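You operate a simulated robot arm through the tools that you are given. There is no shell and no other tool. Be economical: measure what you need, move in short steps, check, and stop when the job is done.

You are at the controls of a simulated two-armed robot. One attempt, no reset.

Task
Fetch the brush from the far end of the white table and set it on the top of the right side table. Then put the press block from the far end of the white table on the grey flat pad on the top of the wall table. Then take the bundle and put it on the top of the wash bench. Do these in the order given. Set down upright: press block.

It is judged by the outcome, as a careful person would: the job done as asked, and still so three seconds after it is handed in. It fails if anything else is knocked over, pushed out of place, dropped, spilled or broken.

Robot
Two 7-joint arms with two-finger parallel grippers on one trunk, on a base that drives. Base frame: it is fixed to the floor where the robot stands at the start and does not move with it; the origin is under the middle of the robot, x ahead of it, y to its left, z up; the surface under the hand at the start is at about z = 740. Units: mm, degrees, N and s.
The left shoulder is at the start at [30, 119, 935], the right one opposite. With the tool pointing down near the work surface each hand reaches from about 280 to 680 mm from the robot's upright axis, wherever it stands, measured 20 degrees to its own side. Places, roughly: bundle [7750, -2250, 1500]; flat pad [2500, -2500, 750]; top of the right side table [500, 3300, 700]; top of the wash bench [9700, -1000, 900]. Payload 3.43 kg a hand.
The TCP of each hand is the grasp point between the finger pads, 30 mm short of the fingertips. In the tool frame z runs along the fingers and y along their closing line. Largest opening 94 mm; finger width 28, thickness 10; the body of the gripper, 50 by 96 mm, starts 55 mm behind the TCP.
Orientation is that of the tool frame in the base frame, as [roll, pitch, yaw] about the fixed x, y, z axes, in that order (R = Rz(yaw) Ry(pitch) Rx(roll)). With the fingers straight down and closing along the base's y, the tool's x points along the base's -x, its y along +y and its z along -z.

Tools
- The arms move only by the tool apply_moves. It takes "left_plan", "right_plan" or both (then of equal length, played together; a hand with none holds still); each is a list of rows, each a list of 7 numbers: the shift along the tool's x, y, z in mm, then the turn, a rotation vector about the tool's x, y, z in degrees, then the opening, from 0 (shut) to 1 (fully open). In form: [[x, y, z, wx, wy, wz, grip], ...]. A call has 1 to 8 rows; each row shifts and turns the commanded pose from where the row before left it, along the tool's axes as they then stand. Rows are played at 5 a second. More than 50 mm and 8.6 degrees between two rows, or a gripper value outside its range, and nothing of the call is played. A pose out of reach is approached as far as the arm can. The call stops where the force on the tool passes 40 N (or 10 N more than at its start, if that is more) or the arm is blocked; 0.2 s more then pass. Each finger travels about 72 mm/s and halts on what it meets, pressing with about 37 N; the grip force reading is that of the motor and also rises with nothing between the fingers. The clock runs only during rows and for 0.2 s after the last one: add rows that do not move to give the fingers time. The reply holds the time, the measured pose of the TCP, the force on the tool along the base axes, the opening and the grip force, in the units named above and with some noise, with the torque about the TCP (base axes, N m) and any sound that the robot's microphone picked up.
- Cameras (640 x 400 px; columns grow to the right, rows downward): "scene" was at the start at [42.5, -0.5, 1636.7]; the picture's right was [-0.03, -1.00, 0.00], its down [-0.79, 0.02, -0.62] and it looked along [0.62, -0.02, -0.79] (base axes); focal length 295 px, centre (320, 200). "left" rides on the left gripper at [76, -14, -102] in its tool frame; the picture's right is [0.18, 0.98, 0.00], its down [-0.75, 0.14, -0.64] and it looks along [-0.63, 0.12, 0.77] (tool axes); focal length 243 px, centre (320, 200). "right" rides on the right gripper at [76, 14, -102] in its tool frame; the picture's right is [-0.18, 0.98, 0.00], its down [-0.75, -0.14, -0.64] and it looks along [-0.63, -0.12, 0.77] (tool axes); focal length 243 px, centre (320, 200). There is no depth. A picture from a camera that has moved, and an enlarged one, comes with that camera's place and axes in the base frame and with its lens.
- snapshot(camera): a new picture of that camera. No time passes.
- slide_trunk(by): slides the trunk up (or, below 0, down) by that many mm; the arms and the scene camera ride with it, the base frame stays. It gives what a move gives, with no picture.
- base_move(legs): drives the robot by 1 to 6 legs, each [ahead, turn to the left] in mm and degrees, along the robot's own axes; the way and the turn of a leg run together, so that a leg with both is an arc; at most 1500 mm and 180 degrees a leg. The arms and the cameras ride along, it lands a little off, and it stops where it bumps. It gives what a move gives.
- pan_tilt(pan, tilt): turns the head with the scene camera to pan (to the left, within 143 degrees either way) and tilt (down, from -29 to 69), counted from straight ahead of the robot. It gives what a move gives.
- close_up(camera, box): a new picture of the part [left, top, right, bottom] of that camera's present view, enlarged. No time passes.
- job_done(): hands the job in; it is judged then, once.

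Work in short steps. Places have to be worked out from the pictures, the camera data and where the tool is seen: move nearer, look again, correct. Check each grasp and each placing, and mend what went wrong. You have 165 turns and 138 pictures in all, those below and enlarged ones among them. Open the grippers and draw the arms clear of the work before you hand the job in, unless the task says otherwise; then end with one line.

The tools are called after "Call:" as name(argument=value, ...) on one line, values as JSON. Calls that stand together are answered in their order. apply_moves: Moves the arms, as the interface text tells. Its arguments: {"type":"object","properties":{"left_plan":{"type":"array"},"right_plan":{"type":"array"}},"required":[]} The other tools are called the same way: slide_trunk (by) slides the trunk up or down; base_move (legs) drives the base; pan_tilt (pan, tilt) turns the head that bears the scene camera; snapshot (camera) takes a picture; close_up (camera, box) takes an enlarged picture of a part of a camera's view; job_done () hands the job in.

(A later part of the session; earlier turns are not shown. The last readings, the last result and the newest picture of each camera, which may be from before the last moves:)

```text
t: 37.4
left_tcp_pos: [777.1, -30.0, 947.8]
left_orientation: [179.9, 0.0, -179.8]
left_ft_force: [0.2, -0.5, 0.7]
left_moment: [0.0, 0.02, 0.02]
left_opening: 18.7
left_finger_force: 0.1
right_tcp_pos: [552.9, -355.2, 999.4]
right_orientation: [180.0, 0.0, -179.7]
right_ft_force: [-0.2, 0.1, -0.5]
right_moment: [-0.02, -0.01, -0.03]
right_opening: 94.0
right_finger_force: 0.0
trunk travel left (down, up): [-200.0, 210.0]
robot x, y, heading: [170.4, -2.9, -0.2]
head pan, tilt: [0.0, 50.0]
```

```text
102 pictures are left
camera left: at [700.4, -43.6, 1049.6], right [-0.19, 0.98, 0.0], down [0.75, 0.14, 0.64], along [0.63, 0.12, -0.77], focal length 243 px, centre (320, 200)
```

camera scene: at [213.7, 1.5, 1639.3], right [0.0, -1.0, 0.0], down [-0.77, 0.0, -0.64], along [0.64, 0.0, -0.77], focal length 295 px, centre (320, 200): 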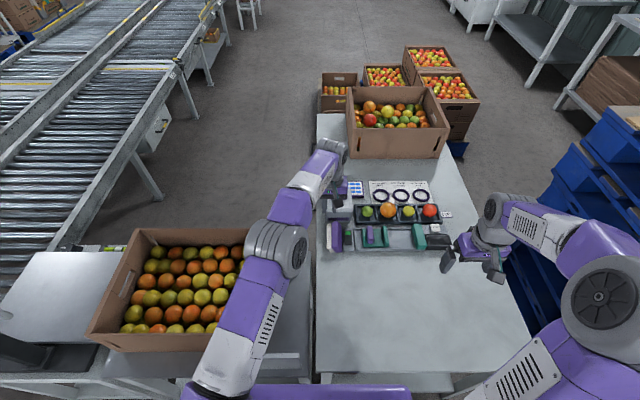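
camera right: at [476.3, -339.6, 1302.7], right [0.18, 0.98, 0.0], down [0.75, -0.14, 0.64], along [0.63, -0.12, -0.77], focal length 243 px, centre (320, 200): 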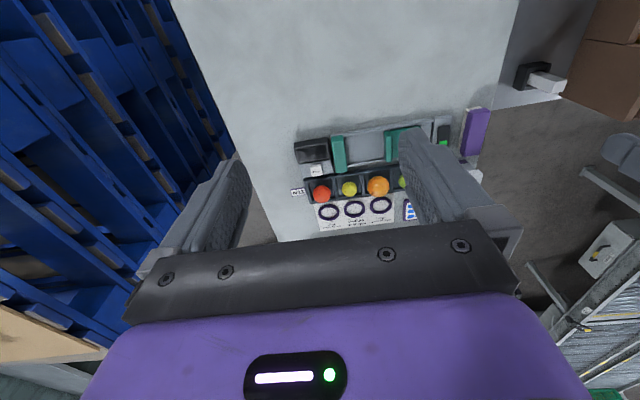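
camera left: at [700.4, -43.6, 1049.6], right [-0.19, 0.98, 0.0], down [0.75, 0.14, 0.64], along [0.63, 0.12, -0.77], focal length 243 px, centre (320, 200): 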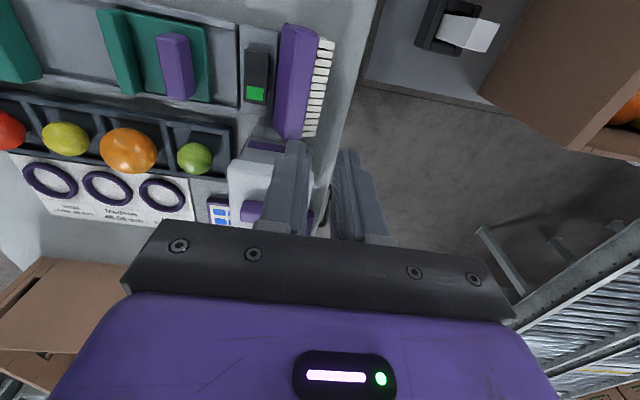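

It slipped out during the lift and rolled onto its side, still in place on the table. I look closer before regrasping.

Call:
close_up(camera="left", box=[230, 10, 390, 240])

Call:
close_up(camera="scene", box=[310, 205, 374, 260])

```text
1.74 times, centred on (310, 125) of left
camera zoom: at [700.4, -43.6, 1049.6], right [-0.19, 0.98, 0.0], down [0.75, 0.14, 0.64], along [0.63, 0.12, -0.77], focal length 422 px, centre (337, 330)
```

zoom: 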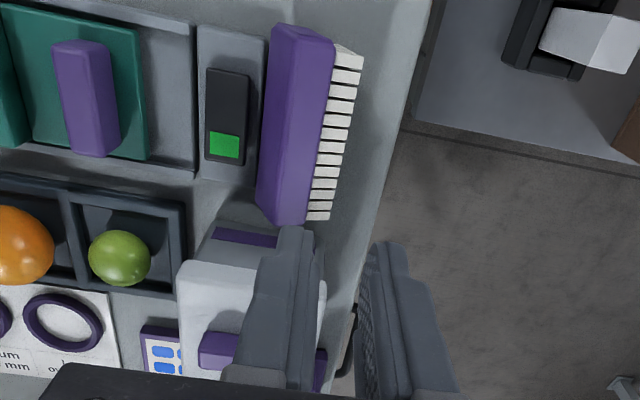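

```text
7.27 times, centred on (342, 232) of scene
camera zoom: at [213.7, 1.5, 1639.3], right [0.0, -1.0, 0.0], down [-0.77, 0.0, -0.64], along [0.64, 0.0, -0.77], focal length 2144 px, centre (160, -36)
```

zoom: 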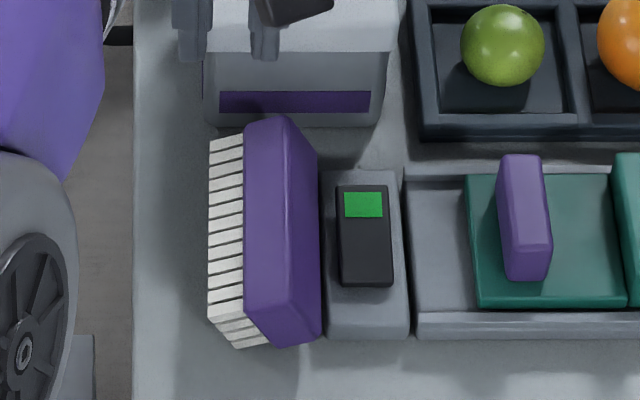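

The brush now leans at about y -75..-23, centre x 765, with its back by the low device. I regrasp higher so the fingertip stays above the device, at TCP [765, -50, 797].

Call:
apply_moves(left_plan=[[6, -10, 30, 0, 0, 0, 0.5], [6, -10, 30, 0, 0, 0, 0.9], [0, 0, 30, 0, 0, 0, 0.9], [0, 0, 30, 0, 0, 0, 0.9], [0, 0, 26, 0, 0, 0, 0.9], [0, 0, 0, 0, 0, 0, 0.9]])

Call:
snapshot(camera="left")

Call:
close_up(camera="scene", box=[310, 195, 390, 265])

```text
t: 38.8
left_tcp_pos: [763.0, -49.3, 801.2]
left_orientation: [-180.0, 0.0, -179.8]
left_ft_force: [0.4, 0.2, 0.1]
left_moment: [0.02, 0.02, 0.0]
left_opening: 84.9
left_finger_force: 0.1
right_tcp_pos: [551.8, -354.7, 998.7]
right_orientation: [-179.9, 0.0, -179.8]
right_ft_force: [0.6, -0.5, 0.5]
right_moment: [0.0, -0.01, 0.0]
right_opening: 94.2
right_finger_force: 0.1
trunk travel left (down, up): [-200.0, 210.0]
robot x, y, heading: [171.6, 0.7, 0.0]
head pan, tilt: [0.0, 50.0]
```

```text
99 pictures are left
camera left: at [687.2, -64.1, 902.3], right [-0.19, 0.98, 0.0], down [0.75, 0.14, 0.64], along [0.63, 0.12, -0.77], focal length 243 px, centre (320, 200)
```

left: 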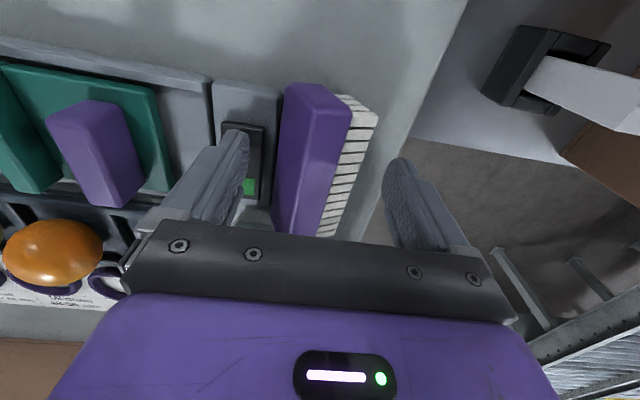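

```text
5.71 times, centred on (350, 230) of scene
camera zoom: at [213.2, 1.5, 1639.4], right [0.0, -1.0, 0.0], down [-0.77, 0.0, -0.64], along [0.64, 0.0, -0.77], focal length 1685 px, centre (149, 29)
```

zoom: 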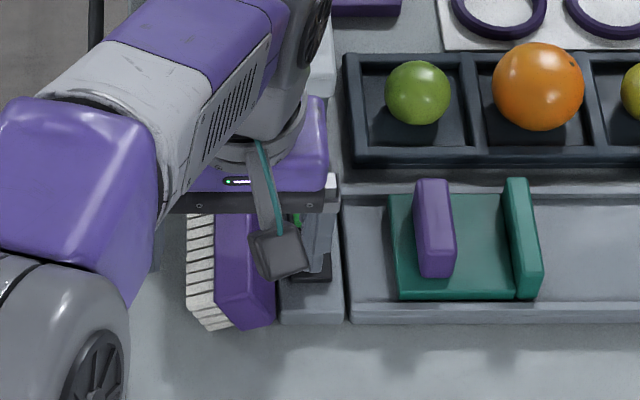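

The brush is between the fingers with clearance; I close fully and let the grip settle before any lift.

Call:
apply_moves(left_plan=[[0, 0, 0, 0, 0, 0, 0.7], [0, 0, 0, 0, 0, 0, 0.5], [0, 0, 0, 0, 0, 0, 0.3], [0, 0, 0, 0, 0, 0, 0], [0, 0, 0, 0, 0, 0, 0], [0, 0, 0, 0, 0, 0, 0]])

Call:
snapshot(camera="left")

```text
t: 40.2
left_tcp_pos: [763.0, -50.5, 807.1]
left_orientation: [-179.7, 0.7, -179.8]
left_ft_force: [0.0, -4.7, 37.2]
left_moment: [0.25, 0.11, -0.1]
left_opening: 31.7
left_finger_force: 36.0
right_tcp_pos: [550.1, -355.1, 1000.0]
right_orientation: [179.9, 0.2, -179.9]
right_ft_force: [-0.3, 0.7, -0.4]
right_moment: [0.02, 0.01, 0.0]
right_opening: 94.0
right_finger_force: 0.0
trunk travel left (down, up): [-200.0, 210.0]
robot x, y, heading: [165.0, -0.2, -0.1]
head pan, tilt: [0.0, 50.0]
```

```text
97 pictures are left
camera left: at [686.7, -65.3, 907.8], right [-0.19, 0.98, -0.01], down [0.75, 0.15, 0.65], along [0.64, 0.12, -0.76], focal length 243 px, centre (320, 200)
```

left: 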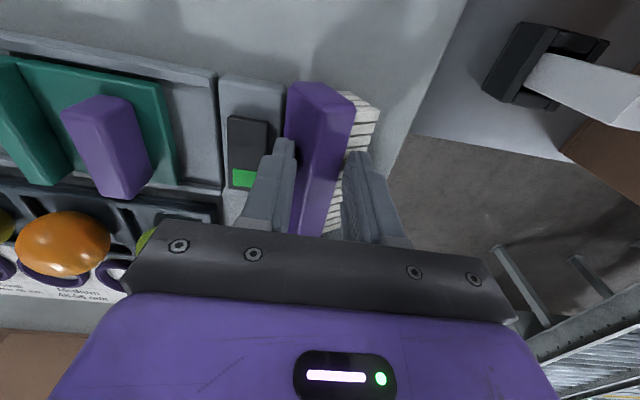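

The fingers now hold the purple body (31.7 mm); there is an upward push from the bristles. I lift slowly by small steps.

Call:
apply_moves(left_plan=[[0, 0, -6, 0, 0, 0, 0], [0, 0, -5, 0, 0, 0, 0], [0, 0, -5, 0, 0, 0, 0], [0, 0, -8, 0, 0, 0, 0], [0, 0, -8, 0, 0, 0, 0], [0, 0, -8, 0, 0, 0, 0]])

Call:
snapshot(camera="left")

Call:
close_up(camera="scene", box=[300, 180, 380, 260])

```text
t: 41.6
left_tcp_pos: [763.6, -50.4, 842.3]
left_orientation: [-180.0, 0.1, -179.9]
left_ft_force: [0.9, -0.5, -0.4]
left_moment: [-0.01, -0.02, -0.01]
left_opening: 26.0
left_finger_force: 36.7
right_tcp_pos: [553.5, -354.3, 998.3]
right_orientation: [-180.0, 0.0, -179.8]
right_ft_force: [0.0, -0.4, -0.4]
right_moment: [-0.01, -0.06, 0.01]
right_opening: 94.2
right_finger_force: 0.1
trunk travel left (down, up): [-200.0, 210.0]
robot x, y, heading: [169.3, -0.2, 0.2]
head pan, tilt: [0.0, 50.0]
```

```text
96 pictures are left
camera left: at [687.8, -64.4, 943.6], right [-0.19, 0.98, 0.0], down [0.75, 0.14, 0.64], along [0.63, 0.12, -0.77], focal length 243 px, centre (320, 200)
```

left: 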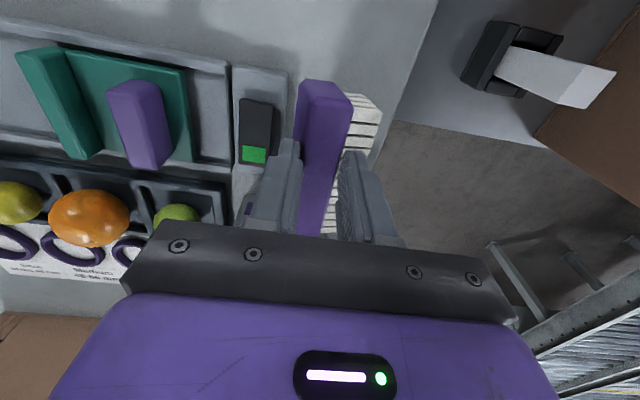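

```text
5.00 times, centred on (340, 220) of scene
camera zoom: at [213.5, 1.6, 1639.3], right [0.0, -1.0, 0.0], down [-0.77, 0.0, -0.64], along [0.64, 0.0, -0.77], focal length 1474 px, centre (220, 100)
```

zoom: 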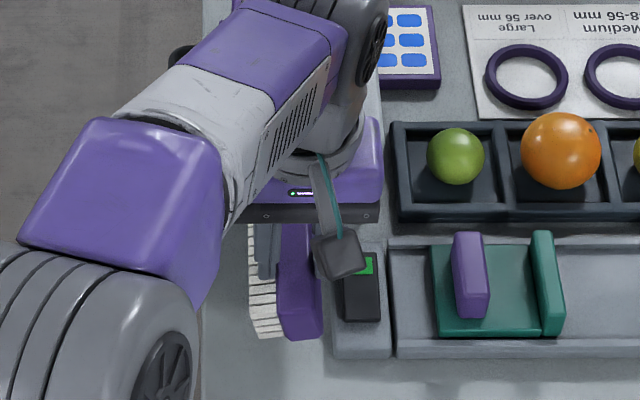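

Held at 26 mm and rising with the hand. I keep lifting gently.

Call:
apply_moves(left_plan=[[0, 0, -15, 0, 0, 0, 0], [0, 0, -22, 0, 0, 0, 0], [0, 0, -25, 0, 0, 0, 0], [0, 0, -25, 0, 0, 0, 0], [0, 0, -25, 0, 0, 0, 0], [0, 0, -25, 0, 0, 0, 0], [0, 0, -20, 0, 0, 0, 0], [0, 0, 0, 0, 0, 0, 0]])

Call:
snapshot(camera="left")

```text
t: 43.4
left_tcp_pos: [765.0, -50.2, 999.7]
left_orientation: [179.9, 0.0, -179.7]
left_ft_force: [0.3, -0.4, -1.3]
left_moment: [-0.02, 0.06, 0.02]
left_opening: 25.4
left_finger_force: 36.9
right_tcp_pos: [552.6, -354.8, 999.1]
right_orientation: [-180.0, 0.0, -179.8]
right_ft_force: [0.4, 0.4, 0.1]
right_moment: [-0.02, 0.05, -0.01]
right_opening: 94.0
right_finger_force: 0.0
trunk travel left (down, up): [-200.0, 210.0]
robot x, y, heading: [170.2, -2.6, 0.1]
head pan, tilt: [0.0, 50.0]
```

```text
94 pictures are left
camera left: at [688.2, -64.1, 1100.4], right [-0.19, 0.98, 0.0], down [0.75, 0.14, 0.64], along [0.63, 0.12, -0.77], focal length 243 px, centre (320, 200)
```

left: 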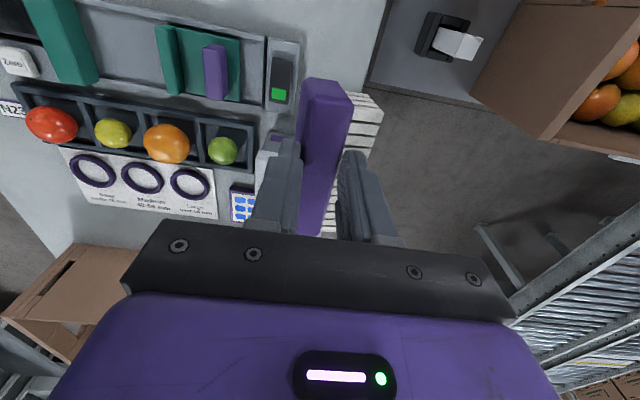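

The brush is held firmly. I draw both arms in closer to the body before driving.

Call:
apply_moves(left_plan=[[33, 25, -6, 0, 0, 0, 0], [33, 25, -6, 0, 0, 0, 0], [33, 25, -6, 0, 0, 0, 0], [33, 25, -6, 0, 0, 0, 0], [33, 25, -6, 0, 0, 0, 0], [33, 25, -6, 0, 0, 0, 0], [33, 25, -6, 0, 0, 0, 0], [33, 25, -6, 0, 0, 0, 0]], right_plan=[[6, 20, -6, 0, 0, 0, 1], [6, 20, -6, 0, 0, 0, 1], [6, 20, -6, 0, 0, 0, 1], [6, 20, -6, 0, 0, 0, 1], [6, 20, -6, 0, 0, 0, 1], [6, 20, -6, 0, 0, 0, 1], [6, 20, -6, 0, 0, 0, 1], [6, 20, -6, 0, 0, 0, 1]])

Call:
base_move(legs=[[-330, 0], [0, 90]])

Call:
pan_tilt(pan=0, tilt=30)

Call:
snapshot(camera="scene")

```text
t: 45.2
left_tcp_pos: [497.9, 150.8, 1046.6]
left_orientation: [-179.9, 0.1, -179.8]
left_ft_force: [-0.1, 0.0, -0.9]
left_moment: [-0.05, -0.01, 0.0]
left_opening: 25.3
left_finger_force: 36.8
right_tcp_pos: [502.4, -194.1, 1047.3]
right_orientation: [-179.9, 0.1, -179.9]
right_ft_force: [-0.9, 0.1, -0.1]
right_moment: [-0.03, -0.04, -0.02]
right_opening: 94.1
right_finger_force: 0.0
trunk travel left (down, up): [-200.0, 210.0]
robot x, y, heading: [171.8, -0.4, -0.1]
head pan, tilt: [0.0, 50.0]
```

```text
t: 51.2
left_tcp_pos: [-305.7, 330.9, 1047.4]
left_orientation: [180.0, 0.0, -90.2]
left_ft_force: [0.4, -0.1, -0.9]
left_moment: [-0.04, -0.02, 0.01]
left_opening: 25.3
left_finger_force: 37.4
right_tcp_pos: [38.6, 332.5, 1047.1]
right_orientation: [-180.0, 0.0, -90.3]
right_ft_force: [-0.6, -0.6, 0.5]
right_moment: [-0.01, -0.01, -0.02]
right_opening: 93.8
right_finger_force: 0.0
trunk travel left (down, up): [-200.0, 210.0]
robot x, y, heading: [-160.4, 2.6, 89.4]
head pan, tilt: [0.0, 50.0]
```

```text
t: 52.0
left_tcp_pos: [-304.8, 331.1, 1048.1]
left_orientation: [-180.0, 0.0, -90.3]
left_ft_force: [0.5, 1.2, -0.5]
left_moment: [-0.02, -0.03, -0.01]
left_opening: 25.4
left_finger_force: 36.8
right_tcp_pos: [39.3, 334.2, 1047.2]
right_orientation: [-180.0, 0.0, -90.4]
right_ft_force: [0.1, -0.3, -0.2]
right_moment: [0.0, 0.03, 0.03]
right_opening: 94.0
right_finger_force: 0.1
trunk travel left (down, up): [-200.0, 210.0]
robot x, y, heading: [-158.4, 1.1, 89.6]
head pan, tilt: [0.0, 30.0]
```

```text
93 pictures are left
camera scene: at [-161.1, 62.1, 1668.8], right [1.0, -0.01, 0.0], down [-0.01, -0.5, -0.87], along [0.01, 0.87, -0.5], focal length 295 px, centre (320, 200)
```

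scene: 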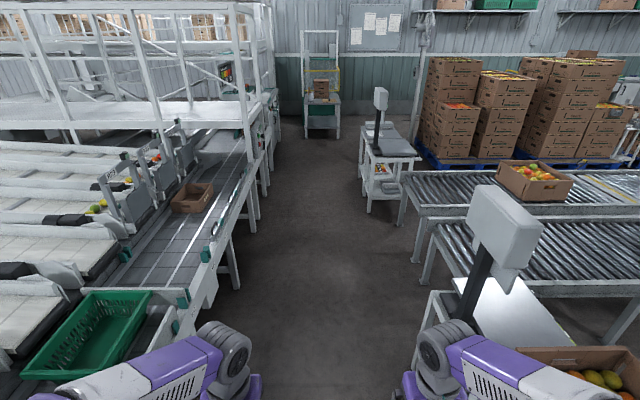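

The right elbow would pass close to the scale's monitor, so I raise the trunk 200 mm and steer slightly left while driving up the aisle.

Call:
slide_trunk(by=200)

Call:
base_move(legs=[[0, 5], [500, 0], [0, -5], [1000, 0], [1000, 0]])

Call:
snapshot(camera="scene")

```text
t: 54.2
left_tcp_pos: [-304.9, 331.5, 1246.8]
left_orientation: [-179.9, -0.1, -90.2]
left_ft_force: [-0.5, -0.3, -0.6]
left_moment: [-0.03, -0.05, -0.03]
left_opening: 25.1
left_finger_force: 37.2
right_tcp_pos: [37.9, 333.2, 1246.8]
right_orientation: [-180.0, -0.1, -90.3]
right_ft_force: [-0.2, 0.8, 0.4]
right_moment: [-0.01, -0.01, 0.0]
right_opening: 93.7
right_finger_force: 0.0
trunk travel left (down, up): [-400.0, 10.0]
robot x, y, heading: [-158.1, -1.2, 89.3]
head pan, tilt: [0.0, 30.0]
```

```text
t: 67.7
left_tcp_pos: [-338.1, 2829.3, 1249.0]
left_orientation: [180.0, 0.0, -89.9]
left_ft_force: [-0.1, 0.1, -1.1]
left_moment: [-0.03, -0.01, -0.02]
left_opening: 25.1
left_finger_force: 36.8
right_tcp_pos: [6.3, 2833.5, 1246.7]
right_orientation: [180.0, 0.1, -89.8]
right_ft_force: [-0.3, 0.9, 0.2]
right_moment: [0.02, 0.01, -0.01]
right_opening: 94.2
right_finger_force: 0.1
trunk travel left (down, up): [-400.0, 10.0]
robot x, y, heading: [-190.7, 2504.9, 89.9]
head pan, tilt: [0.0, 30.0]
```

```text
92 pictures are left
camera scene: at [-192.0, 2561.0, 1868.9], right [1.0, 0.0, 0.0], down [0.0, -0.5, -0.87], along [0.0, 0.87, -0.5], focal length 295 px, centre (320, 200)
```

scene: 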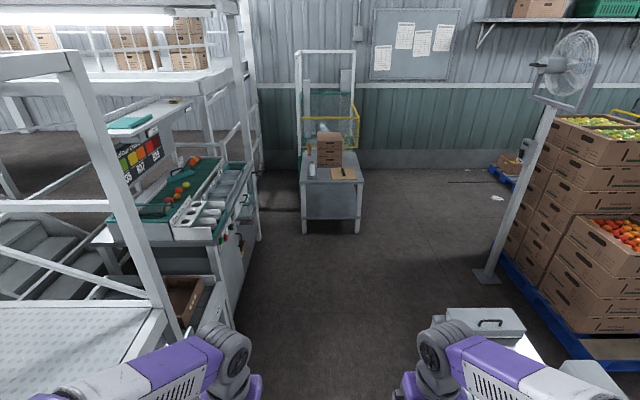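

I turn the head right and down to see the side table top.

Call:
pan_tilt(pan=-60, tilt=45)

Call:
snapshot(camera="scene")

```text
t: 69.0
left_tcp_pos: [-337.7, 2829.7, 1246.9]
left_orientation: [180.0, -0.1, -89.9]
left_ft_force: [-0.1, 0.2, -0.1]
left_moment: [-0.03, -0.01, 0.01]
left_opening: 25.0
left_finger_force: 36.7
right_tcp_pos: [5.3, 2834.4, 1246.7]
right_orientation: [180.0, 0.0, -89.9]
right_ft_force: [0.6, -0.7, -0.2]
right_moment: [-0.01, 0.0, -0.02]
right_opening: 94.1
right_finger_force: 0.1
trunk travel left (down, up): [-400.0, 10.0]
robot x, y, heading: [-189.1, 2500.6, 89.8]
head pan, tilt: [-60.0, 45.0]
```

```text
91 pictures are left
camera scene: at [-121.8, 2511.2, 1846.3], right [0.5, -0.87, 0.0], down [-0.61, -0.35, -0.71], along [0.61, 0.35, -0.71], focal length 295 px, centre (320, 200)
```

scene: 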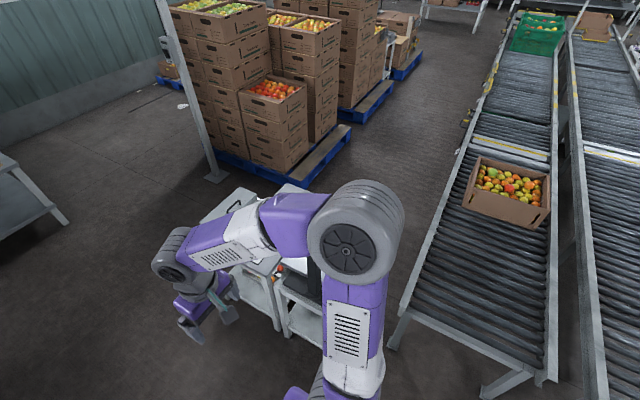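

There is a clear aisle between the conveyor and the box stacks beyond the table. I drive on to y of about 3150 and turn to face the side table.

Call:
base_move(legs=[[650, 0], [0, -90]])

Call:
pan_tilt(pan=0, tilt=50)

Call:
snapshot(camera="scene")

Call:
pan_tilt(pan=0, tilt=20)

Call:
snapshot(camera="scene")

```text
t: 76.5
left_tcp_pos: [142.4, 3300.1, 1246.7]
left_orientation: [-179.9, 0.0, -180.0]
left_ft_force: [1.0, 0.6, -1.3]
left_moment: [0.01, 0.02, 0.02]
left_opening: 25.3
left_finger_force: 37.2
right_tcp_pos: [146.5, 2957.4, 1247.3]
right_orientation: [-180.0, 0.1, 180.0]
right_ft_force: [-0.7, 0.1, 0.4]
right_moment: [0.03, 0.01, -0.02]
right_opening: 94.1
right_finger_force: 0.1
trunk travel left (down, up): [-400.0, 10.0]
robot x, y, heading: [-188.6, 3153.7, -0.4]
head pan, tilt: [-60.0, 45.0]
```

```text
t: 77.8
left_tcp_pos: [141.6, 3301.1, 1248.7]
left_orientation: [-180.0, 0.0, 180.0]
left_ft_force: [0.7, -0.1, -1.4]
left_moment: [-0.01, 0.0, 0.02]
left_opening: 25.2
left_finger_force: 37.0
right_tcp_pos: [146.5, 2956.1, 1247.0]
right_orientation: [180.0, -0.1, -180.0]
right_ft_force: [0.4, 0.8, 1.0]
right_moment: [0.02, 0.0, -0.05]
right_opening: 94.0
right_finger_force: 0.1
trunk travel left (down, up): [-400.0, 10.0]
robot x, y, heading: [-188.1, 3150.3, -0.2]
head pan, tilt: [0.0, 50.0]
```

```text
90 pictures are left
camera scene: at [-143.5, 3153.9, 1839.3], right [-0.01, -1.0, 0.0], down [-0.77, 0.0, -0.64], along [0.64, 0.0, -0.77], focal length 295 px, centre (320, 200)
```

scene: 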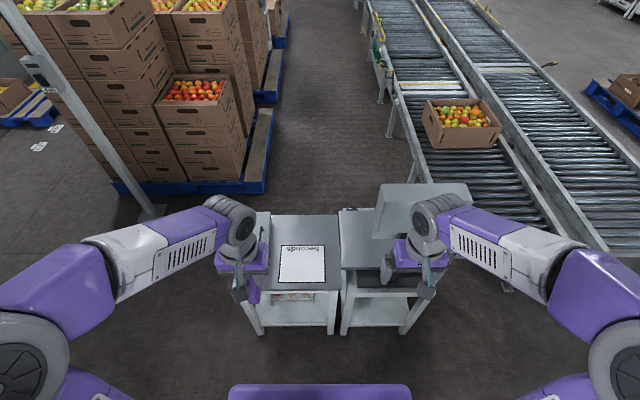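

```text
t: 78.7
left_tcp_pos: [141.9, 3300.3, 1247.2]
left_orientation: [180.0, 0.0, -180.0]
left_ft_force: [-0.4, -0.9, -1.3]
left_moment: [0.0, -0.02, 0.04]
left_opening: 25.3
left_finger_force: 37.1
right_tcp_pos: [146.7, 2956.2, 1247.1]
right_orientation: [-179.9, 0.0, 180.0]
right_ft_force: [0.0, 1.0, -0.3]
right_moment: [-0.01, 0.01, -0.02]
right_opening: 93.9
right_finger_force: 0.1
trunk travel left (down, up): [-400.0, 10.0]
robot x, y, heading: [-189.1, 3151.3, -0.3]
head pan, tilt: [0.0, 20.0]
```

```text
89 pictures are left
camera scene: at [-127.3, 3154.0, 1884.8], right [0.0, -1.0, 0.0], down [-0.34, 0.0, -0.94], along [0.94, 0.0, -0.34], focal length 295 px, centre (320, 200)
```

scene: 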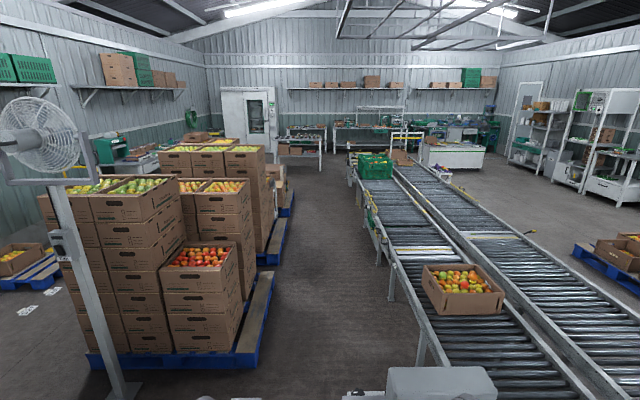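

The target table at about x 335–721, y 3080–3400 is the left one, with a sheet of paper on it; a scale monitor stands on the right one. To stay clear of that monitor I go around and approach from the table's left side.

Call:
base_move(legs=[[0, 70], [700, 0], [0, -70], [500, 0]])

Call:
pan_tilt(pan=-80, tilt=50)

Call:
snapshot(camera="scene")

Call:
pan_tilt(pan=-25, tilt=50)

Call:
snapshot(camera="scene")

```text
t: 91.2
left_tcp_pos: [878.1, 3952.5, 1246.8]
left_orientation: [-180.0, 0.0, 180.0]
left_ft_force: [-0.3, -0.1, 0.3]
left_moment: [-0.04, -0.01, 0.01]
left_opening: 25.1
left_finger_force: 37.0
right_tcp_pos: [882.2, 3608.6, 1247.3]
right_orientation: [179.9, 0.0, 180.0]
right_ft_force: [0.5, -0.1, -0.8]
right_moment: [-0.01, 0.01, 0.01]
right_opening: 93.9
right_finger_force: 0.1
trunk travel left (down, up): [-400.0, 10.0]
robot x, y, heading: [546.2, 3802.8, 0.1]
head pan, tilt: [0.0, 20.0]
```

```text
t: 92.7
left_tcp_pos: [877.3, 3952.2, 1246.8]
left_orientation: [180.0, -0.1, 180.0]
left_ft_force: [-0.6, -0.1, -0.4]
left_moment: [0.0, 0.01, -0.01]
left_opening: 25.0
left_finger_force: 37.4
right_tcp_pos: [881.8, 3609.1, 1247.2]
right_orientation: [180.0, 0.1, 180.0]
right_ft_force: [0.2, 0.2, 0.8]
right_moment: [0.0, -0.03, 0.02]
right_opening: 94.1
right_finger_force: 0.1
trunk travel left (down, up): [-400.0, 10.0]
robot x, y, heading: [544.4, 3806.5, -0.2]
head pan, tilt: [-80.0, 50.0]
```

```text
88 pictures are left
camera scene: at [527.8, 3730.9, 1839.4], right [-0.99, -0.17, 0.0], down [-0.13, 0.75, -0.64], along [0.11, -0.63, -0.77], focal length 295 px, centre (320, 200)
```

scene: 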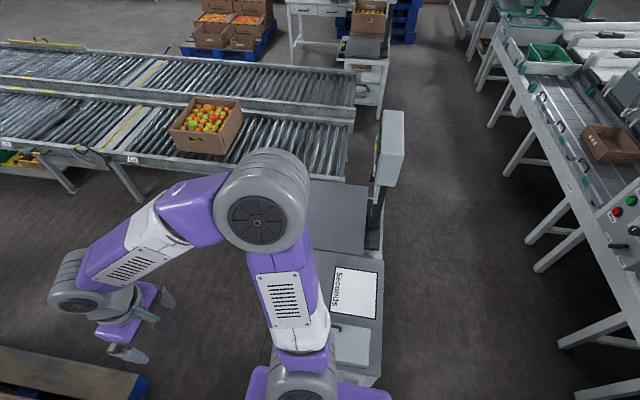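

```text
t: 94.0
left_tcp_pos: [877.4, 3953.7, 1246.3]
left_orientation: [-180.0, 0.0, 179.9]
left_ft_force: [-0.5, 0.0, -0.5]
left_moment: [0.0, 0.02, -0.01]
left_opening: 25.0
left_finger_force: 36.6
right_tcp_pos: [881.8, 3608.4, 1247.2]
right_orientation: [-180.0, 0.0, 179.8]
right_ft_force: [1.1, -0.1, 0.5]
right_moment: [0.03, 0.03, 0.02]
right_opening: 93.9
right_finger_force: 0.0
trunk travel left (down, up): [-400.0, 10.0]
robot x, y, heading: [545.5, 3804.9, -0.0]
head pan, tilt: [-25.0, 50.0]
```

```text
87 pictures are left
camera scene: at [584.3, 3773.8, 1839.3], right [-0.43, -0.9, 0.0], down [-0.69, 0.33, -0.64], along [0.58, -0.28, -0.77], focal length 295 px, centre (320, 200)
```

scene: 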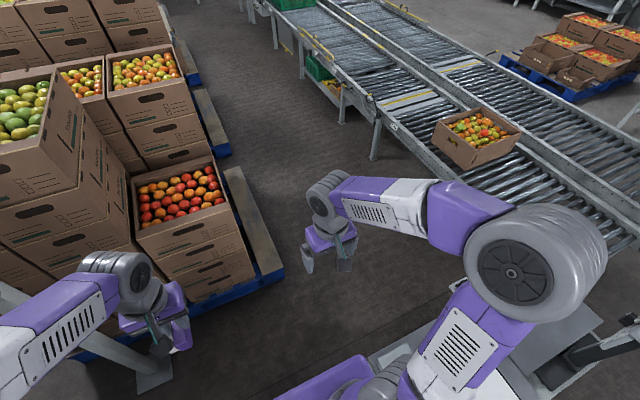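

There is a grey handled box near the table's left end; I look more directly at it before turning.

Call:
pan_tilt(pan=-110, tilt=60)

Call:
snapshot(camera="scene")

Call:
snapshot(camera="right")

```text
t: 95.5
left_tcp_pos: [877.0, 3952.0, 1245.9]
left_orientation: [-180.0, 0.0, 179.8]
left_ft_force: [0.0, 0.4, -0.7]
left_moment: [-0.03, 0.04, 0.05]
left_opening: 24.9
left_finger_force: 36.6
right_tcp_pos: [882.2, 3609.1, 1247.3]
right_orientation: [180.0, 0.1, 180.0]
right_ft_force: [-0.9, -0.1, -0.6]
right_moment: [0.01, -0.02, 0.02]
right_opening: 93.9
right_finger_force: 0.1
trunk travel left (down, up): [-400.0, 10.0]
robot x, y, heading: [551.7, 3805.2, -0.3]
head pan, tilt: [-110.0, 60.0]
```

```text
86 pictures are left
camera scene: at [491.7, 3744.3, 1826.8], right [-0.94, 0.35, 0.0], down [0.3, 0.81, -0.5], along [-0.17, -0.47, -0.87], focal length 295 px, centre (320, 200)
```

scene: 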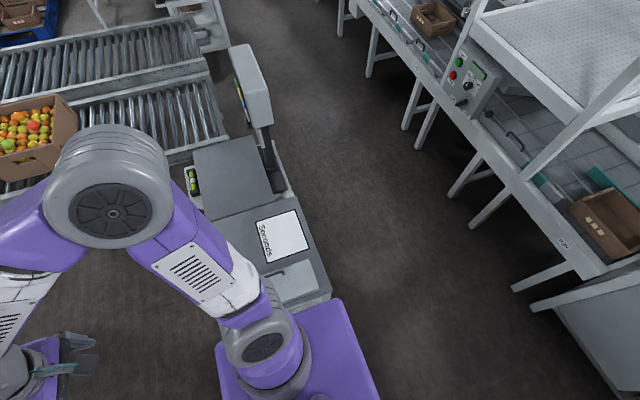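

```text
85 pictures are left
camera right: at [805.4, 3622.5, 1350.3], right [0.19, 0.98, 0.0], down [0.75, -0.14, 0.64], along [0.63, -0.12, -0.77], focal length 243 px, centre (320, 200)
```

right: 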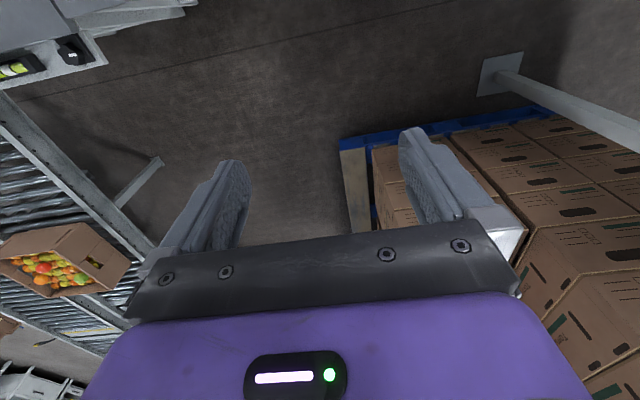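

The table spans y 3084–3550, with free space at its back near x 620, y 3300. I back off, come in wider at y about 3950 and turn to face the table from its left end.

Call:
base_move(legs=[[-500, 0], [0, 18], [580, 0], [0, -108]])

Call:
pan_tilt(pan=0, tilt=55)

Call:
snapshot(camera="scene")

```text
t: 106.9
left_tcp_pos: [762.8, 3657.4, 1247.6]
left_orientation: [-179.9, 0.0, 90.7]
left_ft_force: [0.6, -0.2, -1.1]
left_moment: [0.01, 0.0, 0.0]
left_opening: 25.1
left_finger_force: 37.3
right_tcp_pos: [418.2, 3648.5, 1247.7]
right_orientation: [-179.9, 0.0, 90.9]
right_ft_force: [0.8, -0.2, 0.4]
right_moment: [0.01, 0.0, 0.0]
right_opening: 94.1
right_finger_force: 0.0
trunk travel left (down, up): [-400.0, 10.0]
robot x, y, heading: [607.9, 3981.6, -89.5]
head pan, tilt: [-110.0, 60.0]
```

```text
t: 108.8
left_tcp_pos: [761.3, 3656.7, 1247.2]
left_orientation: [180.0, 0.0, 90.8]
left_ft_force: [0.5, -0.1, -0.5]
left_moment: [0.04, 0.01, 0.01]
left_opening: 24.9
left_finger_force: 37.0
right_tcp_pos: [419.1, 3649.9, 1247.1]
right_orientation: [180.0, -0.1, 90.8]
right_ft_force: [0.2, 0.9, 0.0]
right_moment: [-0.01, -0.05, 0.02]
right_opening: 94.1
right_finger_force: 0.0
trunk travel left (down, up): [-400.0, 10.0]
robot x, y, heading: [612.1, 3986.0, -89.6]
head pan, tilt: [0.0, 55.0]
```

```text
84 pictures are left
camera scene: at [607.7, 3944.8, 1832.8], right [-1.0, -0.01, 0.0], down [-0.01, 0.82, -0.57], along [0.01, -0.57, -0.82], focal length 295 px, centre (320, 200)
```

scene: 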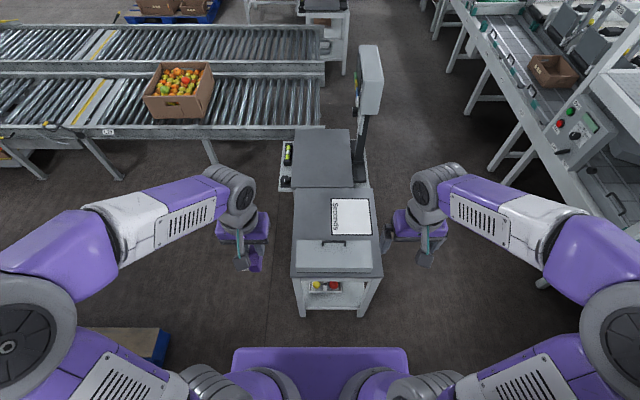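

A clear view: the free strip lies at x 585–748, y 3180–3340, left of the paper. I drive ahead 200, lower the trunk, and bring the brush above [662, 3245].

Call:
base_move(legs=[[200, 0]])

Call:
slide_trunk(by=-230)

Call:
apply_moves(left_plan=[[-30, -14, 5, 0, 0, 0, 0], [-30, -14, 5, 0, 0, 0, 0], [-30, -14, 5, 0, 0, 0, 0], [-30, -14, 5, 0, 0, 0, 0], [-30, -14, 5, 0, 0, 0, 0], [-30, -14, 5, 0, 0, 0, 0], [-31, -14, 5, 0, 0, 0, 0], [0, 0, 0, 0, 0, 0, 0]])

Call:
snapshot(camera="left")

Call:
snapshot(camera="scene")

```text
t: 110.3
left_tcp_pos: [764.2, 3459.0, 1248.6]
left_orientation: [180.0, -0.1, 90.7]
left_ft_force: [-0.3, 0.2, 0.0]
left_moment: [0.03, 0.02, 0.0]
left_opening: 25.0
left_finger_force: 37.0
right_tcp_pos: [420.4, 3450.0, 1248.2]
right_orientation: [-180.0, -0.1, 90.8]
right_ft_force: [0.7, -0.5, 0.6]
right_moment: [0.01, 0.0, 0.03]
right_opening: 94.1
right_finger_force: 0.0
trunk travel left (down, up): [-400.0, 10.0]
robot x, y, heading: [609.4, 3784.7, -89.7]
head pan, tilt: [0.0, 55.0]
```

```text
t: 112.8
left_tcp_pos: [763.3, 3458.6, 1017.6]
left_orientation: [-180.0, 0.1, 90.7]
left_ft_force: [0.1, -0.9, -1.7]
left_moment: [0.0, 0.01, 0.0]
left_opening: 24.9
left_finger_force: 37.1
right_tcp_pos: [419.7, 3450.0, 1017.7]
right_orientation: [179.9, -0.1, 90.8]
right_ft_force: [0.1, 0.0, -0.3]
right_moment: [-0.02, 0.01, 0.0]
right_opening: 94.0
right_finger_force: 0.0
trunk travel left (down, up): [-170.0, 240.0]
robot x, y, heading: [611.9, 3788.4, -89.8]
head pan, tilt: [0.0, 55.0]
```

```text
t: 114.6
left_tcp_pos: [667.8, 3247.1, 981.5]
left_orientation: [180.0, 0.0, 90.8]
left_ft_force: [-0.6, 0.5, -1.0]
left_moment: [0.02, 0.0, 0.03]
left_opening: 25.0
left_finger_force: 37.0
right_tcp_pos: [420.6, 3450.6, 1017.6]
right_orientation: [-179.9, -0.1, 90.8]
right_ft_force: [-1.0, 0.8, -0.6]
right_moment: [-0.02, 0.0, 0.01]
right_opening: 94.2
right_finger_force: 0.1
trunk travel left (down, up): [-170.0, 240.0]
robot x, y, heading: [614.4, 3788.3, -90.0]
head pan, tilt: [0.0, 55.0]
```

```text
83 pictures are left
camera left: at [653.4, 3322.8, 1083.8], right [0.98, 0.2, 0.0], down [0.15, -0.75, 0.64], along [0.13, -0.63, -0.77], focal length 243 px, centre (320, 200)
```

left: 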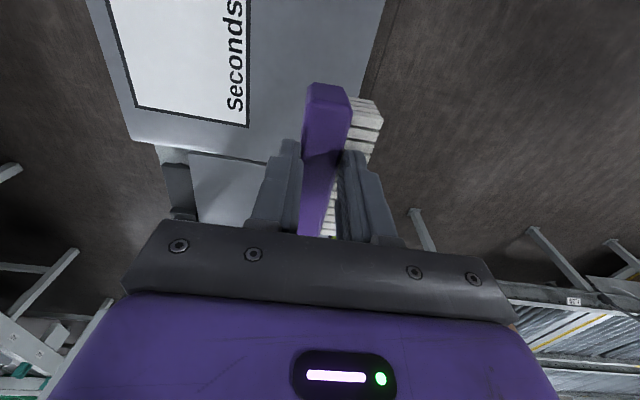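

```text
82 pictures are left
camera scene: at [609.9, 3746.9, 1602.9], right [-1.0, -0.01, 0.0], down [-0.01, 0.82, -0.57], along [0.01, -0.57, -0.82], focal length 295 px, centre (320, 200)
```

scene: 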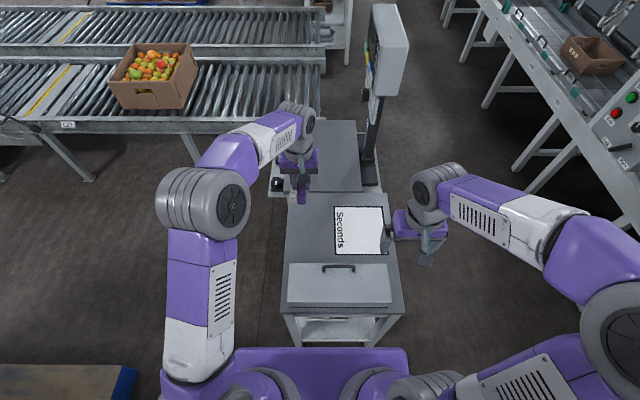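

The brush is above the free strip; I shift 15 mm toward its middle and descend to about z 790.

Call:
apply_moves(left_plan=[[0, -8, 30, 0, 0, 0, 0], [0, -8, 30, 0, 0, 0, 0], [0, 0, 35, 0, 0, 0, 0], [0, 0, 35, 0, 0, 0, 0], [0, 0, 35, 0, 0, 0, 0], [0, 0, 20, 0, 0, 0, 0], [0, 0, 0, 0, 0, 0, 0]])

Call:
close_up(camera="scene", box=[250, 120, 410, 300])

Call:
snapshot(camera="left")

```text
t: 116.2
left_tcp_pos: [652.8, 3247.1, 797.1]
left_orientation: [180.0, 0.0, 90.8]
left_ft_force: [-0.5, -0.4, -1.1]
left_moment: [-0.03, 0.02, -0.01]
left_opening: 25.1
left_finger_force: 37.2
right_tcp_pos: [418.9, 3451.0, 1017.6]
right_orientation: [-179.9, 0.0, 90.8]
right_ft_force: [0.0, 1.0, -0.9]
right_moment: [-0.01, -0.05, -0.01]
right_opening: 94.1
right_finger_force: 0.0
trunk travel left (down, up): [-170.0, 240.0]
robot x, y, heading: [609.6, 3785.3, -89.6]
head pan, tilt: [0.0, 55.0]
```

```text
2.22 times, centred on (330, 210) of scene
camera zoom: at [609.6, 3746.4, 1602.9], right [-1.0, -0.01, 0.0], down [-0.01, 0.82, -0.57], along [0.01, -0.57, -0.82], focal length 655 px, centre (298, 178)
```

zoom: 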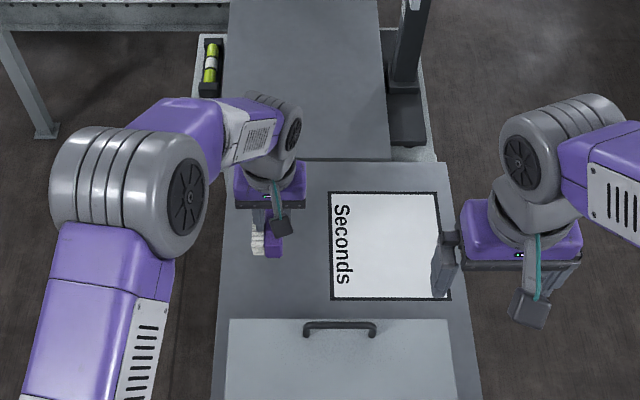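

```text
80 pictures are left
camera left: at [638.3, 3323.0, 898.5], right [0.98, 0.2, 0.0], down [0.15, -0.75, 0.64], along [0.13, -0.63, -0.77], focal length 243 px, centre (320, 200)
```

left: 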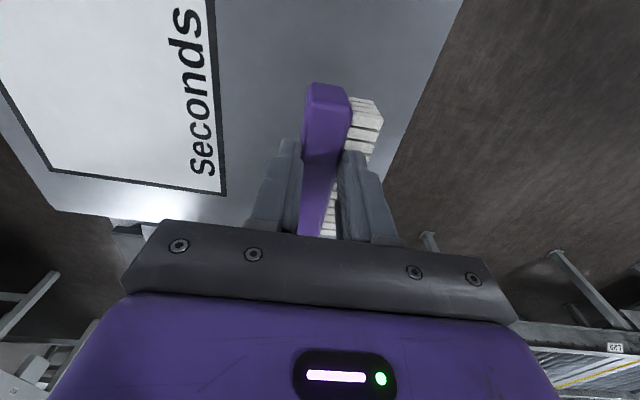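

Lowering gently in small steps, watching the force.

Call:
apply_moves(left_plan=[[0, 0, 7, 0, 0, 0, 0], [0, 0, 7, 0, 0, 0, 0], [0, 0, 6, 0, 0, 0, 0], [0, 0, 0, 0, 0, 0, 0]])

```text
t: 117.2
left_tcp_pos: [652.7, 3247.8, 775.9]
left_orientation: [-179.9, -0.1, 90.8]
left_ft_force: [-0.7, 0.0, -0.7]
left_moment: [0.0, 0.0, 0.03]
left_opening: 25.0
left_finger_force: 36.5
right_tcp_pos: [420.7, 3450.2, 1018.5]
right_orientation: [180.0, 0.0, 90.8]
right_ft_force: [0.5, 0.2, 0.4]
right_moment: [-0.02, 0.0, 0.04]
right_opening: 94.1
right_finger_force: 0.1
trunk travel left (down, up): [-170.0, 240.0]
robot x, y, heading: [611.1, 3790.0, -89.4]
head pan, tilt: [0.0, 55.0]
```

Call:
apply_moves(left_plan=[[0, 0, 5, 0, 0, 0, 0], [0, 0, 4, 0, 0, 0, 0], [0, 0, 4, 0, 0, 0, 0], [0, 0, 0, 0, 0, 0, 0]])

```text
t: 118.2
left_tcp_pos: [653.9, 3246.1, 763.7]
left_orientation: [179.9, 0.0, 90.8]
left_ft_force: [-0.3, -0.9, -1.2]
left_moment: [0.06, -0.02, 0.02]
left_opening: 25.0
left_finger_force: 37.0
right_tcp_pos: [420.2, 3450.3, 1015.9]
right_orientation: [180.0, 0.0, 90.8]
right_ft_force: [0.9, -0.6, -0.1]
right_moment: [0.02, 0.01, -0.01]
right_opening: 94.3
right_finger_force: 0.0
trunk travel left (down, up): [-170.0, 240.0]
robot x, y, heading: [612.9, 3786.2, -89.7]
head pan, tilt: [0.0, 55.0]
```

No contact yet at 764; I continue down in small steps.

Call:
apply_moves(left_plan=[[0, 0, 4, 0, 0, 0, 0], [0, 0, 4, 0, 0, 0, 0], [0, 0, 3, 0, 0, 0, 0], [0, 0, 3, 0, 0, 0, 0], [0, 0, 3, 0, 0, 0, 0], [0, 0, 0, 0, 0, 0, 0]])

Call:
snapshot(camera="left")

```text
t: 119.6
left_tcp_pos: [653.0, 3246.0, 747.5]
left_orientation: [179.9, -0.1, 90.7]
left_ft_force: [-0.5, 0.3, -1.4]
left_moment: [0.03, 0.01, 0.0]
left_opening: 25.1
left_finger_force: 37.3
right_tcp_pos: [420.6, 3449.8, 1016.5]
right_orientation: [-180.0, -0.1, 90.8]
right_ft_force: [-0.2, 0.1, 0.3]
right_moment: [0.0, -0.02, 0.02]
right_opening: 94.0
right_finger_force: 0.1
trunk travel left (down, up): [-170.0, 240.0]
robot x, y, heading: [608.7, 3788.4, -89.3]
head pan, tilt: [0.0, 55.0]
```

```text
79 pictures are left
camera left: at [637.7, 3322.3, 849.1], right [0.98, 0.2, 0.0], down [0.15, -0.75, 0.64], along [0.13, -0.63, -0.77], focal length 243 px, centre (320, 200)
```

left: 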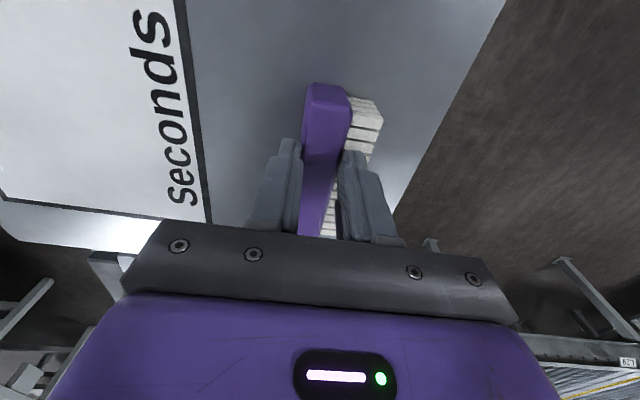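

Call:
apply_moves(left_plan=[[0, 0, 3, 0, 0, 0, 0], [0, 0, 3, 0, 0, 0, 0], [0, 0, 2, 0, 0, 0, 0], [0, 0, 2, 0, 0, 0, 0], [0, 0, 0, 0, 0, 0, 0]])

```text
t: 120.3
left_tcp_pos: [653.1, 3245.1, 745.8]
left_orientation: [-179.8, 0.4, 90.9]
left_ft_force: [1.5, 4.4, 19.3]
left_moment: [0.81, -0.31, 0.04]
left_opening: 24.8
left_finger_force: 36.6
right_tcp_pos: [421.3, 3450.6, 1017.3]
right_orientation: [179.9, 0.1, 90.8]
right_ft_force: [0.2, -0.4, 0.4]
right_moment: [0.04, -0.02, -0.03]
right_opening: 94.1
right_finger_force: 0.0
trunk travel left (down, up): [-170.0, 240.0]
robot x, y, heading: [609.2, 3788.2, -89.2]
head pan, tilt: [0.0, 55.0]
stopped in row 3 (left hand): the force on the tool passed its limit at 43 N (the readings are from after the stop); the commanded pose is now the measured one
```

Contact at z 746. I open the gripper gently and check.

Call:
apply_moves(left_plan=[[0, 0, -1, 0, 0, 0, 0.25], [0, 0, 0, 0, 0, 0, 0.35], [0, 0, 0, 0, 0, 0, 0.5], [0, 0, 0, 0, 0, 0, 0.65], [0, 0, 0, 0, 0, 0, 0.8], [0, 0, 0, 0, 0, 0, 0.8]])

Call:
snapshot(camera="left")

```text
t: 121.7
left_tcp_pos: [652.1, 3245.3, 741.6]
left_orientation: [-180.0, 0.2, 90.8]
left_ft_force: [0.1, -0.2, 0.3]
left_moment: [0.01, -0.04, -0.03]
left_opening: 75.1
left_finger_force: 0.0
right_tcp_pos: [419.4, 3450.3, 1016.2]
right_orientation: [180.0, 0.0, 90.8]
right_ft_force: [-0.3, -0.3, 0.1]
right_moment: [-0.01, -0.01, 0.01]
right_opening: 94.1
right_finger_force: 0.0
trunk travel left (down, up): [-170.0, 240.0]
robot x, y, heading: [613.4, 3786.5, -89.1]
head pan, tilt: [0.0, 55.0]
```

```text
78 pictures are left
camera left: at [637.2, 3321.2, 845.5], right [0.98, 0.2, 0.0], down [0.15, -0.75, 0.64], along [0.13, -0.63, -0.77], focal length 243 px, centre (320, 200)
```

left: 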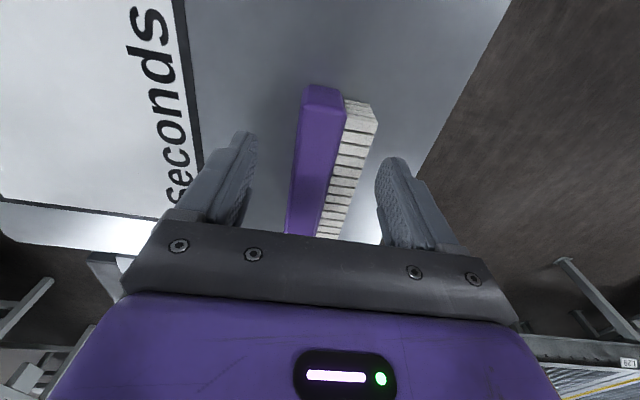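

Brush lies on the table, released. I raise the hand straight up and draw it back, then verify with the scene camera.

Call:
apply_moves(left_plan=[[0, 0, -30, 0, 0, 0, 0.8], [0, 0, -40, 0, 0, 0, 0.8], [0, 0, -45, 0, 0, 0, 0.8], [0, 0, -45, 0, 0, 0, 0.8], [0, 0, -45, 0, 0, 0, 0.8], [20, 10, -40, 0, 0, 0, 0.8], [30, 20, -30, 0, 0, 0, 0.8], [30, 20, -30, 0, 0, 0, 0.8]])

Call:
close_up(camera="scene", box=[250, 120, 410, 300])

Call:
pan_tilt(pan=60, tilt=55)

Call:
snapshot(camera="scene")

Call:
pan_tilt(pan=90, tilt=20)

Call:
snapshot(camera="scene")

```text
t: 123.5
left_tcp_pos: [702.2, 3327.8, 1049.6]
left_orientation: [-180.0, 0.4, 90.9]
left_ft_force: [0.3, 0.7, 1.4]
left_moment: [0.0, 0.02, 0.02]
left_opening: 74.9
left_finger_force: 0.0
right_tcp_pos: [420.9, 3450.4, 1016.4]
right_orientation: [179.9, 0.1, 90.8]
right_ft_force: [-0.2, -0.2, -0.4]
right_moment: [-0.01, 0.04, -0.02]
right_opening: 93.8
right_finger_force: 0.1
trunk travel left (down, up): [-170.0, 240.0]
robot x, y, heading: [608.1, 3787.4, -89.5]
head pan, tilt: [0.0, 55.0]
```

```text
2.22 times, centred on (330, 210) of scene
camera zoom: at [610.3, 3747.8, 1602.9], right [-1.0, -0.01, 0.0], down [-0.01, 0.82, -0.57], along [0.0, -0.57, -0.82], focal length 655 px, centre (298, 178)
```

zoom: 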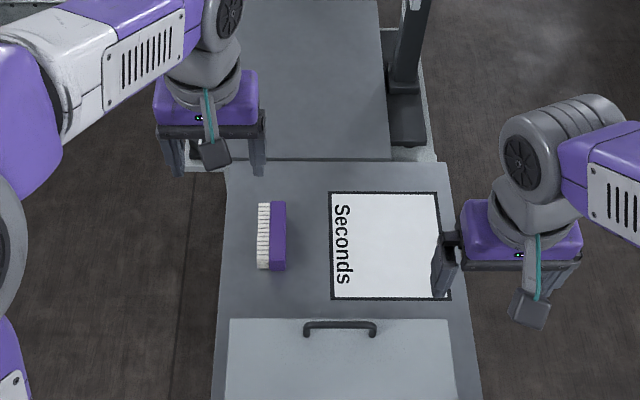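

```text
t: 124.8
left_tcp_pos: [701.2, 3326.7, 1049.9]
left_orientation: [-180.0, 0.3, 90.8]
left_ft_force: [0.5, 0.3, 1.2]
left_moment: [-0.01, 0.05, -0.03]
left_opening: 75.1
left_finger_force: 0.1
right_tcp_pos: [420.1, 3449.9, 1017.8]
right_orientation: [180.0, -0.1, 90.8]
right_ft_force: [0.7, -0.2, -1.2]
right_moment: [0.0, 0.0, 0.02]
right_opening: 93.9
right_finger_force: 0.1
trunk travel left (down, up): [-170.0, 240.0]
robot x, y, heading: [613.1, 3787.5, -89.4]
head pan, tilt: [60.0, 55.0]
```

```text
76 pictures are left
camera scene: at [671.7, 3783.0, 1602.8], right [-0.49, -0.87, 0.0], down [-0.71, 0.4, -0.57], along [0.5, -0.28, -0.82], focal length 295 px, centre (320, 200)
```

scene: 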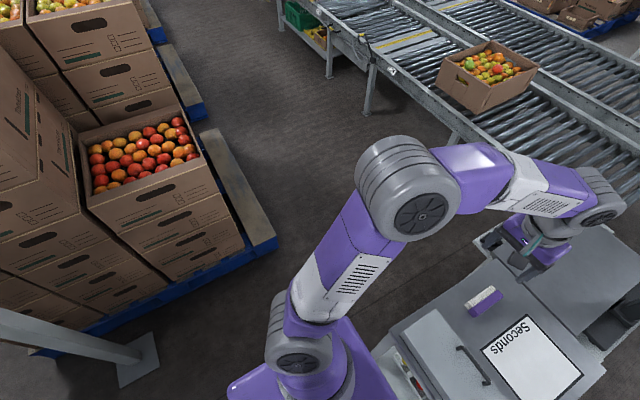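

```text
t: 125.8
left_tcp_pos: [702.0, 3326.2, 1048.8]
left_orientation: [-179.9, 0.3, 90.8]
left_ft_force: [-0.1, 0.0, 1.0]
left_moment: [-0.02, -0.01, 0.05]
left_opening: 75.1
left_finger_force: 0.0
right_tcp_pos: [420.4, 3450.0, 1017.0]
right_orientation: [-180.0, -0.1, 90.8]
right_ft_force: [0.7, 0.1, 0.6]
right_moment: [0.01, 0.0, 0.05]
right_opening: 93.9
right_finger_force: 0.0
trunk travel left (down, up): [-170.0, 240.0]
robot x, y, heading: [611.2, 3786.7, -89.3]
head pan, tilt: [90.0, 20.0]
```

```text
75 pictures are left
camera scene: at [702.1, 3819.3, 1654.9], right [0.01, -1.0, 0.0], down [-0.34, 0.0, -0.94], along [0.94, 0.01, -0.34], focal length 295 px, centre (320, 200)
```

scene: 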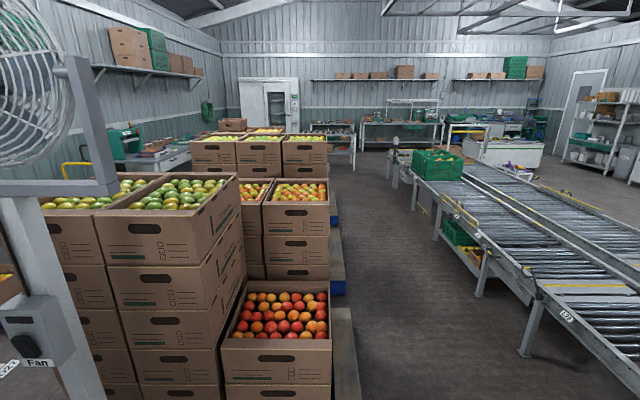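

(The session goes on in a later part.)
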